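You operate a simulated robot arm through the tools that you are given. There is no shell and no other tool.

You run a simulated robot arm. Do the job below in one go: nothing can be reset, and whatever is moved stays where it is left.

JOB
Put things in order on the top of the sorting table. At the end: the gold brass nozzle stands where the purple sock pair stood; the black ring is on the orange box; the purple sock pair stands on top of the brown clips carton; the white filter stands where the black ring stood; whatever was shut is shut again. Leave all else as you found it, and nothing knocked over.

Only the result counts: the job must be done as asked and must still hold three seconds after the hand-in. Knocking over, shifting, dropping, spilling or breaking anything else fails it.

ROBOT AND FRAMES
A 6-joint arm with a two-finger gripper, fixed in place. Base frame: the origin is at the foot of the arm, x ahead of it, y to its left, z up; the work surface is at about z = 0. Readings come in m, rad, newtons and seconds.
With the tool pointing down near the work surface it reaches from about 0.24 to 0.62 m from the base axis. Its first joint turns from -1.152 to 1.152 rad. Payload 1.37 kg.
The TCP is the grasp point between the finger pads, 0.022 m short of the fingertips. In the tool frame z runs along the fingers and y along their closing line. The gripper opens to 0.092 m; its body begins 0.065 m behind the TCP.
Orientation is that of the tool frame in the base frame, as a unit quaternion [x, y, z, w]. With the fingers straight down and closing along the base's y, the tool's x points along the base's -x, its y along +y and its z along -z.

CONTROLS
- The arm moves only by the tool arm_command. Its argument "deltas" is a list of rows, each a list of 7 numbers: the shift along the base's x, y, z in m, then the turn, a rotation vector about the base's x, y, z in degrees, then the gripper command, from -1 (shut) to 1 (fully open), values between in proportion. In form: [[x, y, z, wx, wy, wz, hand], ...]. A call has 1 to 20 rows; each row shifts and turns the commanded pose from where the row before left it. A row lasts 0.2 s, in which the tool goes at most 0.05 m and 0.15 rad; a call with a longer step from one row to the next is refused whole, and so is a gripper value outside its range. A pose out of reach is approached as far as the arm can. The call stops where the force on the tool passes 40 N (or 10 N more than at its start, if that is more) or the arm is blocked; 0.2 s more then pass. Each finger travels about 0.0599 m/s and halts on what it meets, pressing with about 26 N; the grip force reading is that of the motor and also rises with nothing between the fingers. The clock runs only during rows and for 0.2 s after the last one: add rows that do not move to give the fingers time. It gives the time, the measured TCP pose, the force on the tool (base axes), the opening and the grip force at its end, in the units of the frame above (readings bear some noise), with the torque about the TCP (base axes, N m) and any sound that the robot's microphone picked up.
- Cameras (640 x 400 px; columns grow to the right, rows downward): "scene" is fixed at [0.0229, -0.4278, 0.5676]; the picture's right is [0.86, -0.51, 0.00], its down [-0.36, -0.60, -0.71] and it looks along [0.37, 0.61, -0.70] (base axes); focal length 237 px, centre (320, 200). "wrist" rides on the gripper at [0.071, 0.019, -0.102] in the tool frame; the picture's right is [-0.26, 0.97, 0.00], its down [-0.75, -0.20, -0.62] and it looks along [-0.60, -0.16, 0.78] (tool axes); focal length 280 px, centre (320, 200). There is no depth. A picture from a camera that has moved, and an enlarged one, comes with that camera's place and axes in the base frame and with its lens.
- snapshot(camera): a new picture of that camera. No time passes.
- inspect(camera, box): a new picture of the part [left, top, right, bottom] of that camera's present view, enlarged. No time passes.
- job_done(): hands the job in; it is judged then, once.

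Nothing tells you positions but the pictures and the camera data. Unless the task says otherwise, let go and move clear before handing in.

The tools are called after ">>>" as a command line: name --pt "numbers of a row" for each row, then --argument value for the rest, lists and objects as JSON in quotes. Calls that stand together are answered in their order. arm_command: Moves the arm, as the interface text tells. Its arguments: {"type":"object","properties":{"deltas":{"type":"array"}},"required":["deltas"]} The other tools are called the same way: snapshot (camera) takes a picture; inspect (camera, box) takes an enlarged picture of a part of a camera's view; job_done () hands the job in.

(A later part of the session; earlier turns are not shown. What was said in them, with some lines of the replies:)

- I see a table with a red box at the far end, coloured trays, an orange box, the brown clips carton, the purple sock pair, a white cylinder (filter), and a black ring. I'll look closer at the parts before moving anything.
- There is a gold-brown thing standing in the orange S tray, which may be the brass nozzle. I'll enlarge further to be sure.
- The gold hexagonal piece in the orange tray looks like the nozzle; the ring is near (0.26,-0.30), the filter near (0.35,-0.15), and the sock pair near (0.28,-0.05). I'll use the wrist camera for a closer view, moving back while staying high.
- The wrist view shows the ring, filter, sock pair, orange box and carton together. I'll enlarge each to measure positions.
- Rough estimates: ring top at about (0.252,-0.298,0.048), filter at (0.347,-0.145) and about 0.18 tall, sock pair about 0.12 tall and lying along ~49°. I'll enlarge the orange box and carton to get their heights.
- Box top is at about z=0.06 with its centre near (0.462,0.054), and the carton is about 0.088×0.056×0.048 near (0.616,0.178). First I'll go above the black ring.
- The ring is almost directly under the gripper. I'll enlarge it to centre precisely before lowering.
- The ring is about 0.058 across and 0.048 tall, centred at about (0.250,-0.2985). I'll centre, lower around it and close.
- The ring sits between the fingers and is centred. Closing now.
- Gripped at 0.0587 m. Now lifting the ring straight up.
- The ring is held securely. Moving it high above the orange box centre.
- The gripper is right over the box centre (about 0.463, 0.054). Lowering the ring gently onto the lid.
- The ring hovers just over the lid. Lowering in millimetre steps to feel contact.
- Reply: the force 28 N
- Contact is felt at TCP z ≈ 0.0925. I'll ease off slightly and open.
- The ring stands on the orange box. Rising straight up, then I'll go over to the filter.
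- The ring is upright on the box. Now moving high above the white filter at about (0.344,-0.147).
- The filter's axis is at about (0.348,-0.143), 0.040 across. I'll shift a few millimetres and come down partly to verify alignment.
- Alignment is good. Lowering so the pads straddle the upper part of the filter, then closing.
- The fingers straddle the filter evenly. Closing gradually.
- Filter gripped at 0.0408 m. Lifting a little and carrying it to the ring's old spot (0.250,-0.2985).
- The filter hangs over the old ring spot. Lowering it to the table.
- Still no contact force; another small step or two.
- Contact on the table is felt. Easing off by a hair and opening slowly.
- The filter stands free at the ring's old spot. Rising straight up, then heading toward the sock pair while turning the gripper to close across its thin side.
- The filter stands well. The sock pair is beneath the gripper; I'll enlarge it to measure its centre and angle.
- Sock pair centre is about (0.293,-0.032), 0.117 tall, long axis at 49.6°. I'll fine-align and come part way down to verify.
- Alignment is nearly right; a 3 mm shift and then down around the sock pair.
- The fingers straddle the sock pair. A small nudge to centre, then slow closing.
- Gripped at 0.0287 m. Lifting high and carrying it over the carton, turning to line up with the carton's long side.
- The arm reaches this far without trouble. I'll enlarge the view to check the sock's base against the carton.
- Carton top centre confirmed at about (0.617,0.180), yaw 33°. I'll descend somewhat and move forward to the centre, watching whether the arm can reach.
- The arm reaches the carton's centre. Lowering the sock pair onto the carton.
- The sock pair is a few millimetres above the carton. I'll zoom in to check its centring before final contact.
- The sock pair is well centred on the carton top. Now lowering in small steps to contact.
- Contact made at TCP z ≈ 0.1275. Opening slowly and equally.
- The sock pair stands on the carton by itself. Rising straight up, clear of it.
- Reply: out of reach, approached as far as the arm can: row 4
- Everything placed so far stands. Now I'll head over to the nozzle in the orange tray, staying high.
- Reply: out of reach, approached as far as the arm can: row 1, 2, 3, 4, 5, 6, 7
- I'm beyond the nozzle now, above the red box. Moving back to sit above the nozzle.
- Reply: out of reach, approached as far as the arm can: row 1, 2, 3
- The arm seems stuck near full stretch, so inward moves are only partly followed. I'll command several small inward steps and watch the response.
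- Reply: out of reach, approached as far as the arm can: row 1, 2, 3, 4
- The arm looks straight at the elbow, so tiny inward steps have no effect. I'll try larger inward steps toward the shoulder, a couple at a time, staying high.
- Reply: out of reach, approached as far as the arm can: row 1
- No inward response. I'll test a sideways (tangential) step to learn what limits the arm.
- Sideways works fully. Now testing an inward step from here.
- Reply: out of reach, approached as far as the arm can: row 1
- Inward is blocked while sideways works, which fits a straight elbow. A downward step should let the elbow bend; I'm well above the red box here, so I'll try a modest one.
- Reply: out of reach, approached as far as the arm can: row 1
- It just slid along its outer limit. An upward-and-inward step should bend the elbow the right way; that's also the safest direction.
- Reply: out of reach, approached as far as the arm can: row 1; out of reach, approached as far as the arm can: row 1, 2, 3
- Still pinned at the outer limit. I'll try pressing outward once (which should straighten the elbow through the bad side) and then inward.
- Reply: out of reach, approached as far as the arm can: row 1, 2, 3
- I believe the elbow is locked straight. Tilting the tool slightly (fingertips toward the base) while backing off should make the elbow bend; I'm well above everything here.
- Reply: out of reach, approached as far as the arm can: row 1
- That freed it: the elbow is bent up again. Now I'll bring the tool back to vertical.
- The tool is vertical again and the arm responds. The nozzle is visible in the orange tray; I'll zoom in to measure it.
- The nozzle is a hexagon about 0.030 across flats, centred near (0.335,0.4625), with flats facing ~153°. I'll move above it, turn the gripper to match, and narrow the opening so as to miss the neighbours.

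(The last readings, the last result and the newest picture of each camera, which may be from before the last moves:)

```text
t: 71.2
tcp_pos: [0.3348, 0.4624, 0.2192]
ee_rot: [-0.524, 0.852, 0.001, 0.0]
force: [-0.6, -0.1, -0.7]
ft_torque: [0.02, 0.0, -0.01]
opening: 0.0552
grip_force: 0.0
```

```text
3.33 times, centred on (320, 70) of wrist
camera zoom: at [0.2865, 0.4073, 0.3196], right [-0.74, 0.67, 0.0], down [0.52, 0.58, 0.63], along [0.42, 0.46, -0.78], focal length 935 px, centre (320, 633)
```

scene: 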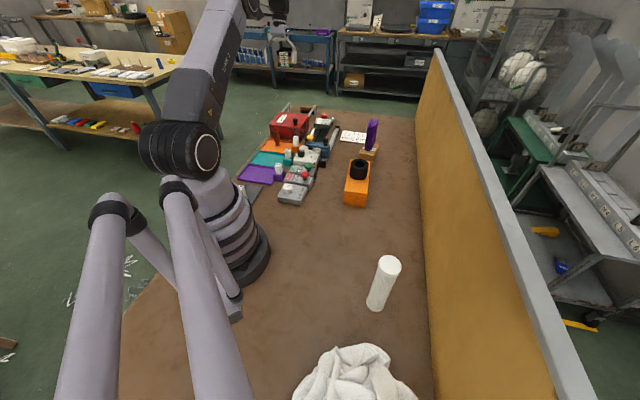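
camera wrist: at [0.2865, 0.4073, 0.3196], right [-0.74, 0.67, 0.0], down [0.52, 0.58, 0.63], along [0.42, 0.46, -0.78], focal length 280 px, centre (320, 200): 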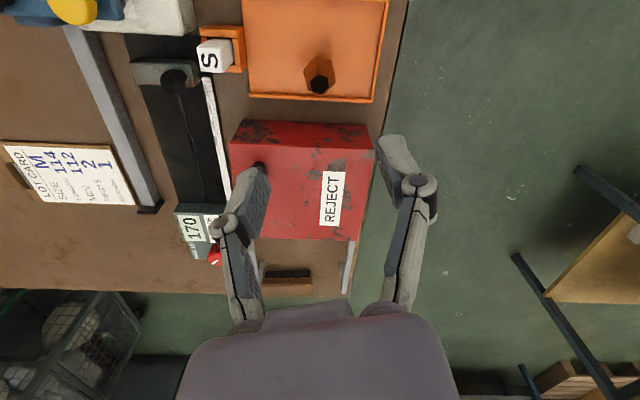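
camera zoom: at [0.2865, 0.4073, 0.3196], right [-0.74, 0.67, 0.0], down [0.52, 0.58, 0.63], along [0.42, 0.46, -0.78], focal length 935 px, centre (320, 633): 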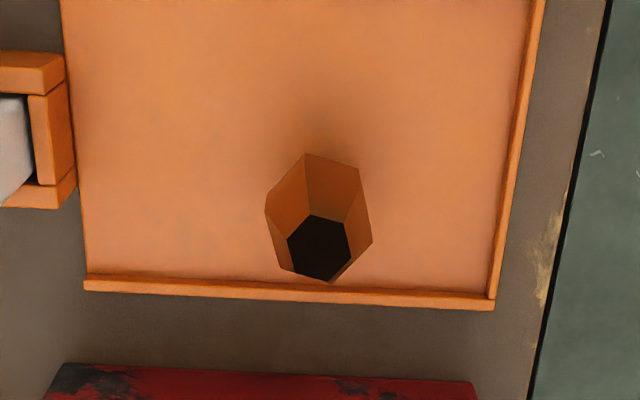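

Well aligned: nozzle at about (0.336,0.4627), flats matching the finger direction. Descending partway for a check.

>>> arm_command --pt "0.001 0.001 -0.03 0 0 0 0.2" --pt "0 0 -0.04 0 0 0 0.2" --pt "0 0 -0.035 0 0 0 0.2" --pt "0 0 -0.014 0 0 0 0.2" --pt "0 0 0 0 0 0 0.2" --pt "0 0 0 0 0 0 0.2"

>>> snapshot --camera "wrist"

>>> inspect --camera "scene" --box '[225, 60, 345, 170]'

```text
t: 72.6
tcp_pos: [0.3357, 0.4613, 0.1012]
ee_rot: [-0.523, 0.853, 0.001, 0.001]
force: [-0.1, 0.3, 0.2]
ft_torque: [0.0, -0.02, -0.01]
opening: 0.0552
grip_force: 0.0
```

```text
taken
camera wrist: at [0.2886, 0.4067, 0.201], right [-0.74, 0.67, 0.0], down [0.52, 0.58, 0.63], along [0.42, 0.46, -0.78], focal length 280 px, centre (320, 200)
```

wrist: 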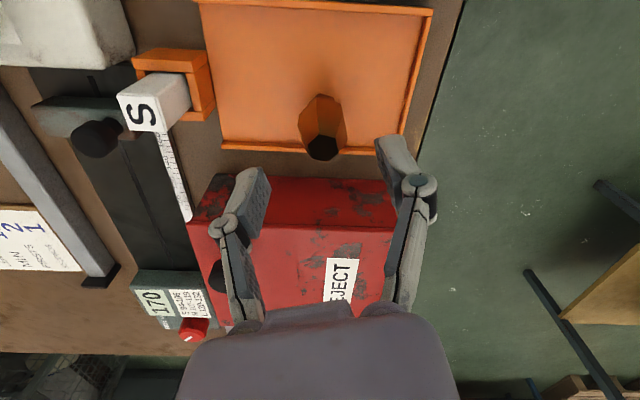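

```text
3.64 times, centred on (285, 115) of scene
camera zoom: at [0.0229, -0.4278, 0.5676], right [0.86, -0.51, 0.0], down [-0.36, -0.6, -0.71], along [0.37, 0.61, -0.7], focal length 862 px, centre (447, 509)
```

zoom: 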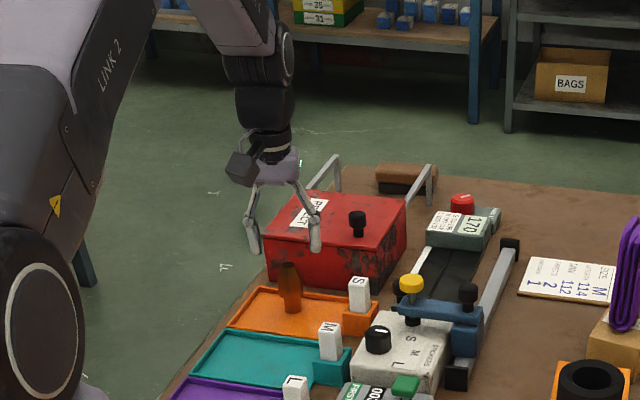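

Scene and wrist views agree that the nozzle is right under the gripper, and the hand will clear the red box. Lowering the rest of the way.

>>> arm_command --pt "0 0 -0.02 0 0 0 0.2" --pt "0 0 -0.02 0 0 0 0.2" --pt "0 0 -0.015 0 0 0 0.2" --pt "0 0 -0.0085 0 0 0 0.2" --pt "0 0 0 0 0 0 0.2" --pt "0 0 0 0 0 0 0.2"

>>> snapshot --camera "wrist"

>>> inspect --camera "scene" --box '[245, 90, 325, 160]'

```text
t: 74.0
tcp_pos: [0.3365, 0.463, 0.037]
ee_rot: [-0.523, 0.852, 0.001, 0.001]
force: [0.4, 1.2, 0.9]
ft_torque: [0.01, 0.0, 0.01]
opening: 0.0554
grip_force: 0.1
```

```text
taken
camera wrist: at [0.2881, 0.408, 0.1373], right [-0.74, 0.67, 0.0], down [0.52, 0.58, 0.63], along [0.42, 0.46, -0.78], focal length 280 px, centre (320, 200)
```

wrist: 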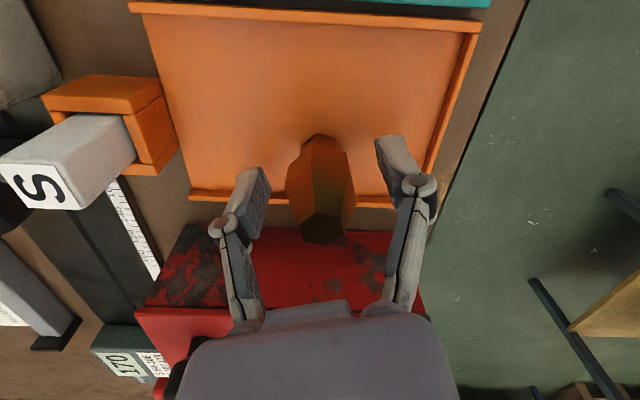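

```text
5.71 times, centred on (285, 125) of scene
camera zoom: at [0.0229, -0.4278, 0.5676], right [0.86, -0.51, 0.0], down [-0.36, -0.6, -0.71], along [0.37, 0.61, -0.7], focal length 1354 px, centre (520, 629)
```

zoom: 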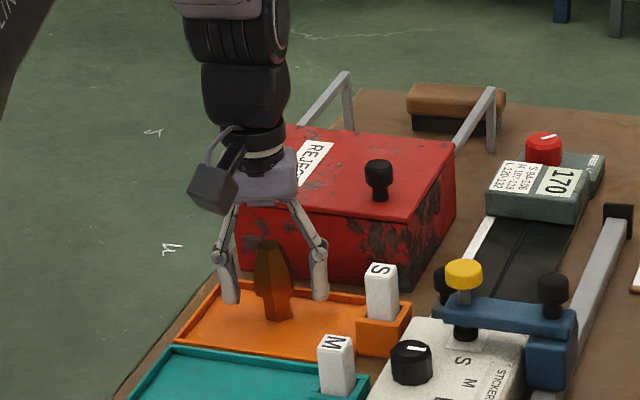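

The fingers straddle the nozzle with no contact. Closing slowly.

>>> arm_command --pt "0 0 0 0 0 0 0.0" --pt "0 0 0 0 0 0 -0.15" --pt "0 0 0 0 0 0 -0.22" --pt "0 0 0 0 0 0 -0.28" --pt "0 0 0 0 0 0 -0.34" --pt "0 0 0 0 0 0 -0.4" --pt "0 0 0 0 0 0 -0.5" --pt "0 0 0 0 0 0 -1" --pt "0 0 0 0 0 0 -1" --pt "0 0 0 0 0 0 -1"

>>> snapshot --camera "wrist"

>>> inspect --camera "scene" --box '[255, 100, 315, 155]'

```text
t: 76.2
tcp_pos: [0.3371, 0.4619, 0.0376]
ee_rot: [-0.523, 0.853, 0.0, 0.001]
force: [-0.1, -1.1, 1.5]
ft_torque: [0.01, 0.02, 0.0]
opening: 0.0311
grip_force: 26.9
```

```text
taken
camera wrist: at [0.2881, 0.408, 0.1375], right [-0.74, 0.67, 0.0], down [0.52, 0.58, 0.63], along [0.42, 0.46, -0.78], focal length 280 px, centre (320, 200)
```

wrist: 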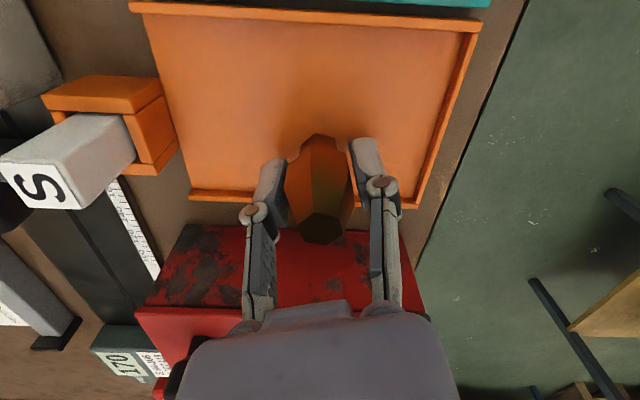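

```text
7.27 times, centred on (285, 128) of scene
camera zoom: at [0.0229, -0.4278, 0.5676], right [0.86, -0.51, 0.0], down [-0.36, -0.6, -0.71], along [0.37, 0.61, -0.7], focal length 1724 px, centre (574, 727)
```

zoom: 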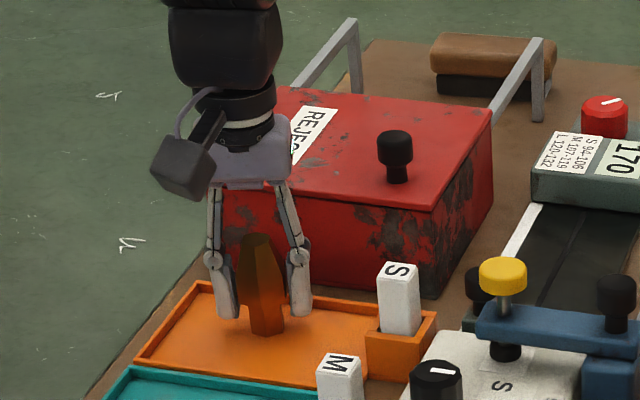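

Nozzle gripped at 0.0311 m and upright. Lifting straight up.

>>> arm_command --pt "0 0 0.005 0 0 0 -1" --pt "0 0 0.015 0 0 0 -1" --pt "0 0 0.03 0 0 0 -1" --pt "0 0 0.04 0 0 0 -1" --pt "0 0 0.045 0 0 0 -1" --pt "0 0 0.045 0 0 0 -1" --pt "0 0 0.03 0 0 0 -1" --pt "0 0 0 0 0 0 -1" --pt "0 0 0 0 0 0 -1"

>>> snapshot --camera "wrist"

>>> snapshot --camera "scene"

```text
t: 78.2
tcp_pos: [0.3346, 0.4636, 0.2461]
ee_rot: [-0.522, 0.853, 0.001, 0.001]
force: [-0.4, -0.2, -1.0]
ft_torque: [-0.01, 0.01, -0.02]
opening: 0.0307
grip_force: 26.1
```

```text
taken
camera wrist: at [0.2874, 0.4087, 0.3475], right [-0.74, 0.67, 0.0], down [0.52, 0.58, 0.63], along [0.42, 0.46, -0.78], focal length 280 px, centre (320, 200)
```

wrist: 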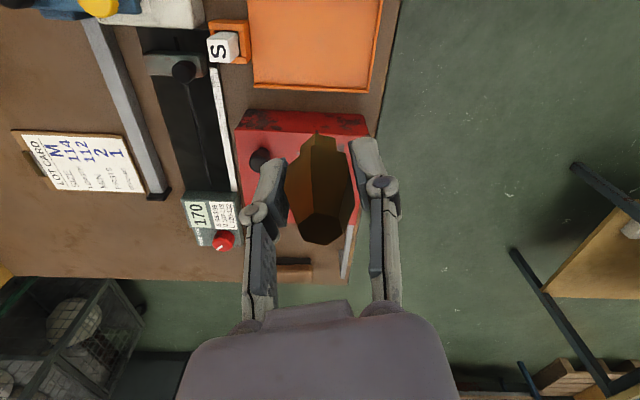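

```text
taken
```

scene: 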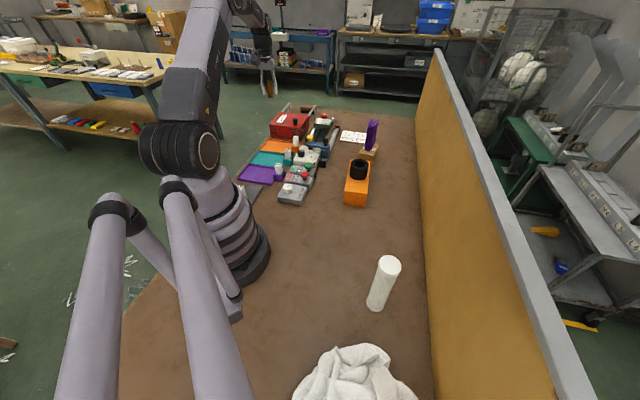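

The nozzle is held. Carrying it high to the sock pair's old spot at about (0.2925,-0.034).

>>> arm_command --pt "-0.003 -0.02 0 0 0 0 -1" --pt "-0.004 -0.04 0 0 0 -1.7 -1" --pt "-0.004 -0.046 0 0 0 -1.7 -1" --pt "-0.004 -0.046 0 0 0 -1.7 -1" --pt "-0.004 -0.046 0 0 0 -1.7 -1" --pt "-0.004 -0.046 0 0 0 -1.7 -1" --pt "-0.004 -0.046 0 0 0 -1.7 -1" --pt "-0.004 -0.046 0 0 0 -1.7 -1" --pt "-0.004 -0.046 0 0 0 -1.7 -1" --pt "-0.004 -0.046 0 0 0 0 -1" --pt "-0.003 -0.04 0 0 0 0 -1" --pt "-0.0015 -0.0285 0 0 0 0 -1" --pt "0 0 0 0 0 0 -1" --pt "0 0 0 0 0 0 -1"

>>> snapshot --camera "wrist"

>>> snapshot --camera "scene"

```text
t: 81.2
tcp_pos: [0.2917, -0.0341, 0.2478]
ee_rot: [-0.419, 0.908, 0.0, 0.0]
force: [0.6, 0.0, -0.4]
ft_torque: [-0.04, 0.02, -0.03]
opening: 0.0308
grip_force: 26.4
```

```text
taken
camera wrist: at [0.2324, -0.075, 0.3482], right [-0.56, 0.83, 0.0], down [0.64, 0.44, 0.63], along [0.52, 0.35, -0.78], focal length 280 px, centre (320, 200)
```

wrist: 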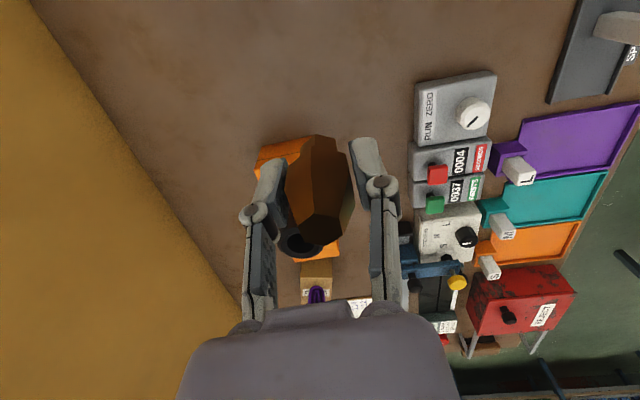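

```text
taken
```

scene: 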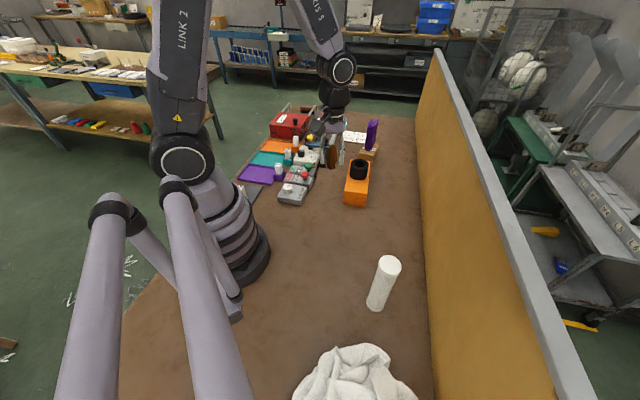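

Directly above the old sock spot. Lowering toward the table.

>>> arm_command --pt "0 0 -0.02 0 0 0 -1" --pt "0 0 -0.04 0 0 0 -1" --pt "0 0 -0.045 0 0 0 -1" --pt "0 0 -0.045 0 0 0 -1" --pt "0 0 -0.03 0 0 0 -1" --pt "0 0 -0.02 0 0 0 -1" --pt "0 0 0 0 0 0 -1" --pt "0 0 0 0 0 0 -1"

>>> snapshot --camera "wrist"

>>> inspect --camera "scene" --box '[290, 170, 370, 240]'

```text
t: 83.0
tcp_pos: [0.2914, -0.0337, 0.0484]
ee_rot: [-0.418, 0.908, 0.0, 0.001]
force: [0.4, 0.4, -1.0]
ft_torque: [-0.01, -0.01, 0.0]
opening: 0.0309
grip_force: 26.1
```

```text
taken
camera wrist: at [0.2333, -0.0749, 0.1487], right [-0.56, 0.83, 0.0], down [0.64, 0.44, 0.63], along [0.52, 0.35, -0.78], focal length 280 px, centre (320, 200)
```

wrist: 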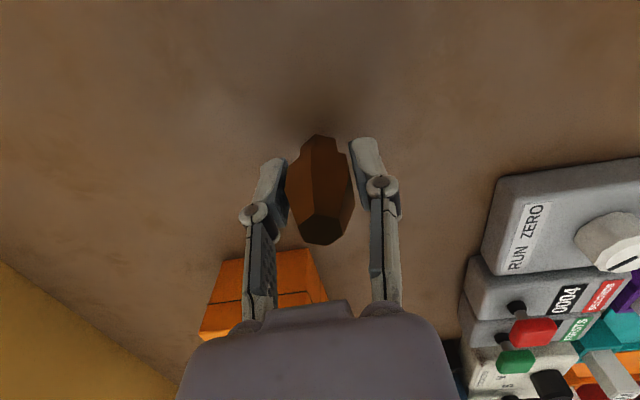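

```text
5.71 times, centred on (330, 205) of scene
camera zoom: at [0.023, -0.4278, 0.5676], right [0.86, -0.51, 0.0], down [-0.36, -0.6, -0.71], along [0.37, 0.61, -0.7], focal length 1354 px, centre (263, 171)
```

zoom: 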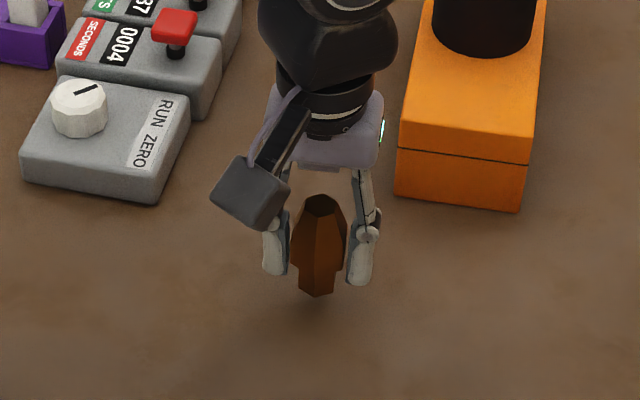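

Just above the table and upright. Fine steps down to contact.

>>> arm_command --pt "0 0 -0.005 0 0 0 -1" --pt "0 0 -0.004 0 0 0 -1" --pt "0 0 0 0 0 0 -1"

>>> arm_command --pt "0 0 -0.0015 0 0 0 -1" --pt "0 0 0 0 0 0 -1"

>>> arm_command --pt "0 0 -0.001 0 0 0 -1" --pt "0 0 0 0 0 0 -1"

>>> arm_command --pt "0 0 -0.001 0 0 0 -1" --pt "0 0 0 0 0 0 -1"

```text
t: 83.8
tcp_pos: [0.2931, -0.034, 0.0395]
ee_rot: [-0.418, 0.908, 0.0, 0.001]
force: [-0.3, 0.3, -0.1]
ft_torque: [-0.03, 0.0, -0.03]
opening: 0.031
grip_force: 26.4
```

```text
t: 84.4
tcp_pos: [0.2922, -0.0331, 0.0366]
ee_rot: [-0.417, 0.909, 0.001, 0.0]
force: [0.0, 0.6, -1.5]
ft_torque: [-0.02, 0.02, -0.01]
opening: 0.0309
grip_force: 26.0
```

```text
t: 85.0
tcp_pos: [0.2935, -0.0339, 0.0355]
ee_rot: [-0.418, 0.909, 0.001, 0.001]
force: [-0.3, 0.6, -1.6]
ft_torque: [0.0, 0.02, -0.01]
opening: 0.0307
grip_force: 26.2
```

```text
t: 85.6
tcp_pos: [0.2916, -0.034, 0.034]
ee_rot: [-0.418, 0.908, 0.0, 0.001]
force: [-0.1, -0.4, -0.6]
ft_torque: [-0.01, -0.05, -0.02]
opening: 0.0311
grip_force: 26.0
```

>>> arm_command --pt "0 0 -0.001 0 0 0 -1" --pt "0 0 0 0 0 0 -1"

>>> arm_command --pt "0 0 -0.0007 0 0 0 -1" --pt "0 0 0 0 0 0 -1"

```text
t: 86.2
tcp_pos: [0.2912, -0.0323, 0.0328]
ee_rot: [-0.418, 0.908, 0.0, 0.001]
force: [-0.5, -0.7, -0.8]
ft_torque: [0.0, 0.02, 0.0]
opening: 0.0309
grip_force: 25.9
```

```text
t: 86.8
tcp_pos: [0.2929, -0.0338, 0.0336]
ee_rot: [-0.418, 0.908, 0.0, 0.001]
force: [-2.4, -1.0, 16.2]
ft_torque: [0.01, 0.06, 0.02]
opening: 0.0309
grip_force: 26.6
```

Contact on the table. Easing off slightly and opening slowly.

>>> arm_command --pt "0 0 0.0004 0 0 0 -1" --pt "0 0 0 0 0 0 -1"

>>> arm_command --pt "0 0 0 0 0 0 -0.4" --pt "0 0 0 0 0 0 -0.32" --pt "0 0 0 0 0 0 -0.28" --pt "0 0 0 0 0 0 -0.2" --pt "0 0 0 0 0 0 0.0" --pt "0 0 0 0 0 0 0.3" --pt "0 0 0 0 0 0 0.6" --pt "0 0 0 0 0 0 0.8" --pt "0 0 0 0 0 0 0.8"

>>> snapshot --camera "wrist"

>>> inspect --camera "scene" --box '[290, 170, 370, 240]'

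```text
t: 87.4
tcp_pos: [0.2925, -0.0335, 0.0325]
ee_rot: [-0.418, 0.908, 0.0, 0.001]
force: [-1.6, 3.8, 11.3]
ft_torque: [0.1, 0.01, 0.0]
opening: 0.0307
grip_force: 26.3
```

```text
t: 89.4
tcp_pos: [0.2935, -0.0334, 0.0326]
ee_rot: [-0.418, 0.908, 0.0, 0.0]
force: [-0.2, 0.2, 0.3]
ft_torque: [0.01, -0.02, 0.01]
opening: 0.0831
grip_force: 0.1
```

```text
taken
camera wrist: at [0.2335, -0.075, 0.1333], right [-0.56, 0.83, 0.0], down [0.64, 0.44, 0.63], along [0.52, 0.35, -0.78], focal length 280 px, centre (320, 200)
```

wrist: 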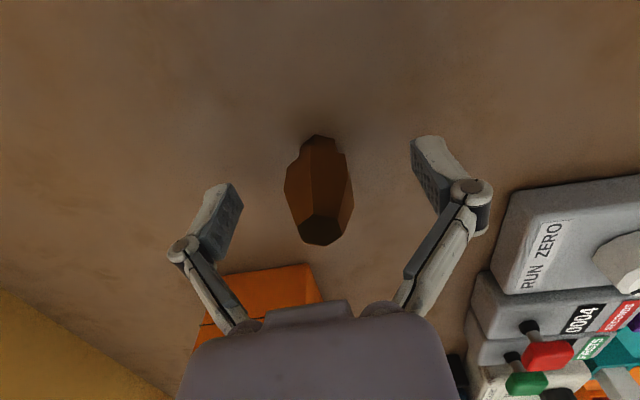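

```text
5.71 times, centred on (330, 205) of scene
camera zoom: at [0.0229, -0.4278, 0.5676], right [0.86, -0.51, 0.0], down [-0.36, -0.6, -0.71], along [0.37, 0.61, -0.7], focal length 1354 px, centre (263, 171)
```

zoom: 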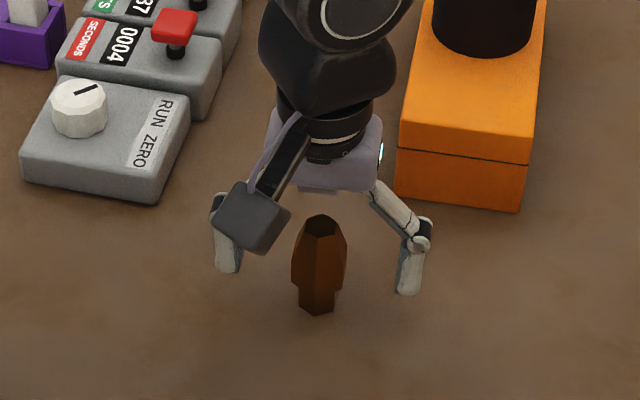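

The nozzle stands upright and free. Rising straight up and clear, then a full check of the table.

>>> arm_command --pt "0 0 0.01 0 0 0 0.8" --pt "0 0 0.025 0 0 0 0.8" --pt "0 0 0.04 0 0 0 0.8" --pt "0 0 0.045 0 0 0 0.8" --pt "0 0 0.045 0 0 0 0.8" --pt "0 0 0.045 0 0 0 0.8" --pt "0 0 0.045 0 0 0 0.8" --pt "0 0 0.03 0 0 0 0.8" --pt "0 0 0 0 0 0 0.8" --pt "0 0 0 0 0 0 0.8"

>>> snapshot --camera "scene"

>>> snapshot --camera "wrist"

>>> inspect --camera "scene" --box '[230, 90, 430, 215]'

>>> inspect --camera "scene" --box '[290, 180, 450, 330]'

>>> inspect --camera "scene" --box '[250, 95, 350, 160]'

```text
t: 91.6
tcp_pos: [0.2926, -0.0336, 0.3184]
ee_rot: [-0.418, 0.908, 0.0, 0.001]
force: [0.9, 0.9, 0.2]
ft_torque: [0.02, -0.01, 0.02]
opening: 0.0827
grip_force: 0.0
```

```text
taken
```

scene: 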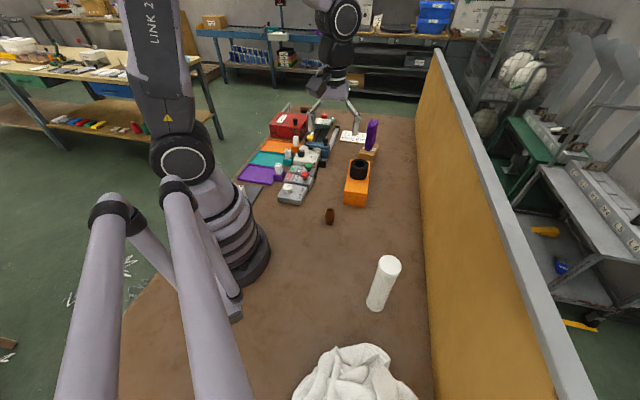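

```text
taken
camera wrist: at [0.2323, -0.0753, 0.419], right [-0.56, 0.83, 0.0], down [0.64, 0.44, 0.63], along [0.52, 0.35, -0.78], focal length 280 px, centre (320, 200)
```

wrist: 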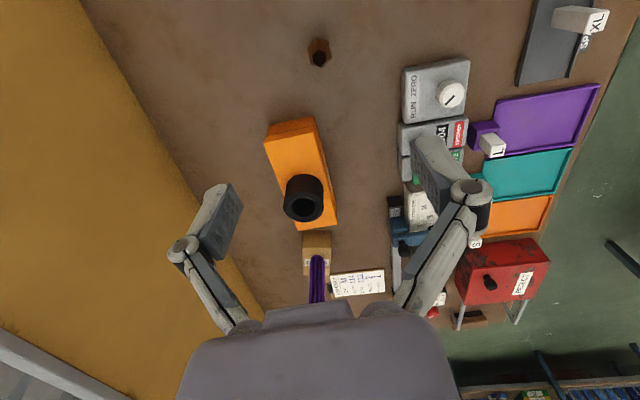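

```text
3.20 times, centred on (330, 152) of scene
camera zoom: at [0.0229, -0.4278, 0.5676], right [0.86, -0.51, 0.0], down [-0.36, -0.6, -0.71], along [0.37, 0.61, -0.7], focal length 758 px, centre (288, 352)
```

zoom: 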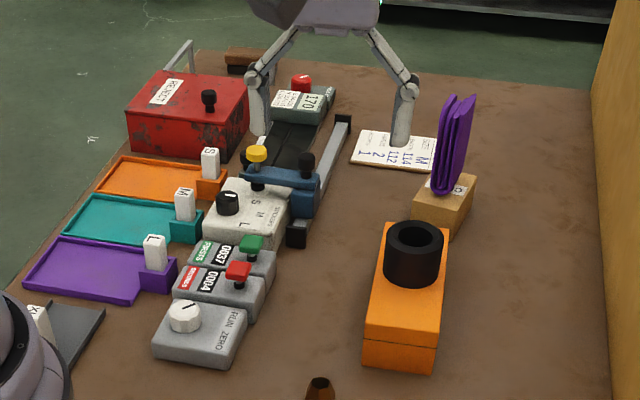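

```text
2.67 times, centred on (370, 255) of scene
camera zoom: at [0.0229, -0.4278, 0.5676], right [0.86, -0.51, 0.0], down [-0.36, -0.6, -0.71], along [0.37, 0.61, -0.7], focal length 632 px, centre (187, 53)
```

zoom: 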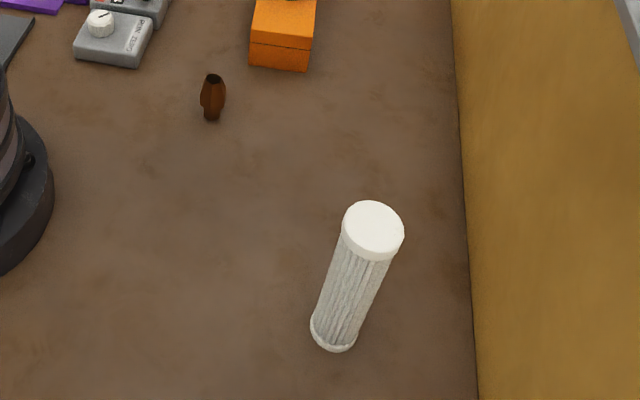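

```text
6.15 times, centred on (300, 128) of scene
camera zoom: at [0.0229, -0.4278, 0.5676], right [0.86, -0.51, 0.0], down [-0.36, -0.6, -0.71], along [0.37, 0.61, -0.7], focal length 1458 px, centre (443, 646)
```

zoom: 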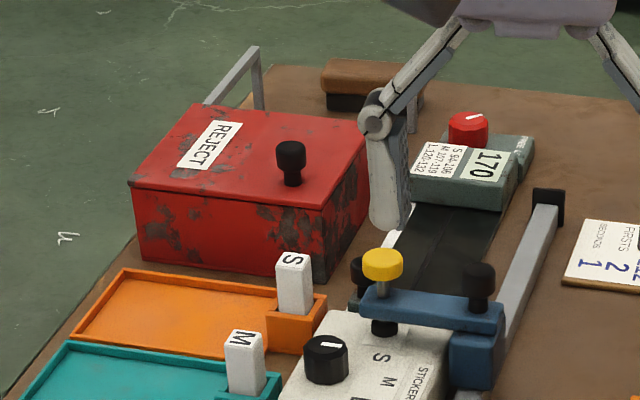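

All objects stand where asked and nothing else seems disturbed. One last close look at the nozzle and the sock pair to be sure of identity and stability.

>>> inspect --camera "wrist" --box '[295, 30, 345, 75]'

>>> inspect --camera "scene" --box '[310, 195, 350, 235]'

>>> inspect --camera "scene" --box '[345, 110, 400, 165]'

```text
8.89 times, centred on (320, 52) of wrist
camera zoom: at [0.2323, -0.0753, 0.419], right [-0.56, 0.83, 0.0], down [0.64, 0.44, 0.63], along [0.52, 0.35, -0.78], focal length 2492 px, centre (320, 1511)
```

zoom: 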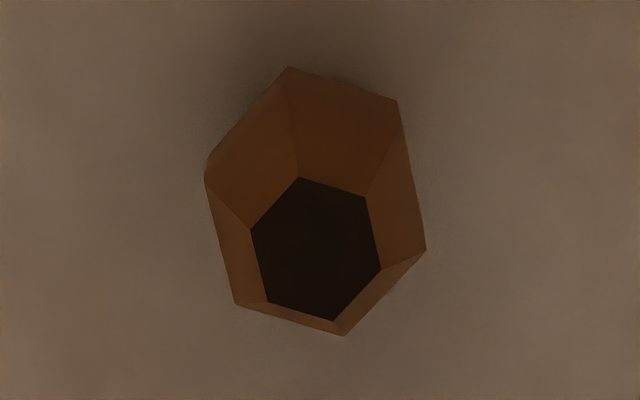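

```text
10.00 times, centred on (330, 215) of scene
camera zoom: at [0.0229, -0.4278, 0.5676], right [0.86, -0.51, 0.0], down [-0.36, -0.6, -0.71], along [0.37, 0.61, -0.7], focal length 2370 px, centre (220, 50)
```

zoom: 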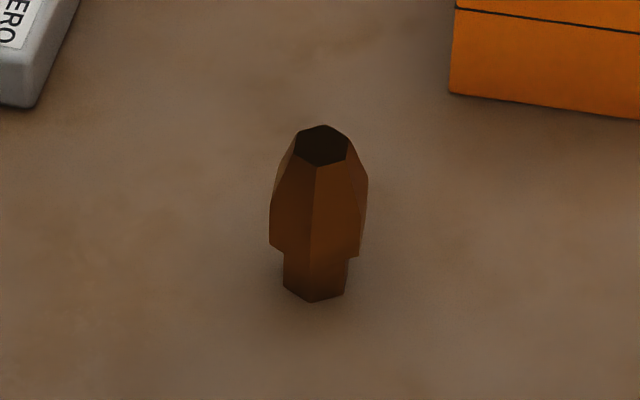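

```text
7.27 times, centred on (372, 138) of scene
camera zoom: at [0.0229, -0.4278, 0.5676], right [0.86, -0.51, 0.0], down [-0.36, -0.6, -0.71], along [0.37, 0.61, -0.7], focal length 1724 px, centre (-62, 654)
```

zoom: 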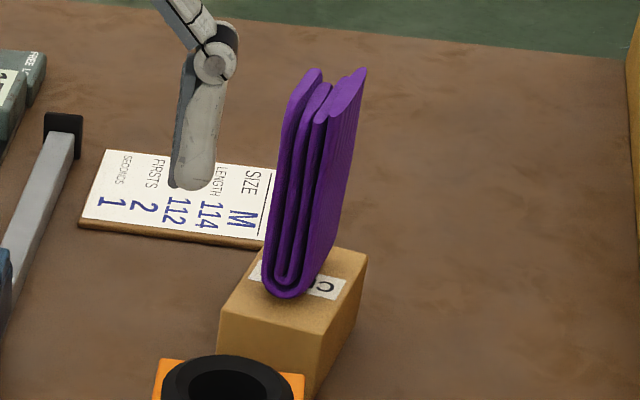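

The nozzle is a gold metal piece reflecting the brown table, and it stands upright at the sock pair's old spot. The sock pair stands on the carton, the ring is on the closed orange box, and the filter is at the ring's old spot. The hand is clear and I never opened the red box or the orange one, so I'm handing in.

>>> job_done

```text
The job is handed in.
```

I've handed in the job with all four items placed as asked, and none had shifted in the last pictures. I haven't had the judged result back.

- **Black ring:** on the middle of the orange box lid.
- **White filter:** upright where the ring stood, within a few millimetres by my measurements.
- **Purple sock pair:** upright on the brown clips carton, roughly centred.
- **Gold brass nozzle:** upright where the sock pair stood, also within a few millimetres. It had been in the orange S tray. I took that hexagonal gold piece to be the nozzle because it was the only one that fitted.

I never opened anything, so the red box and the orange box are shut as I found them. I saw nothing else moved or knocked over.

After I placed the sock pair, the arm locked at full stretch. I freed it by tilting the tool, high above the table, and the pictures afterwards showed nothing disturbed.
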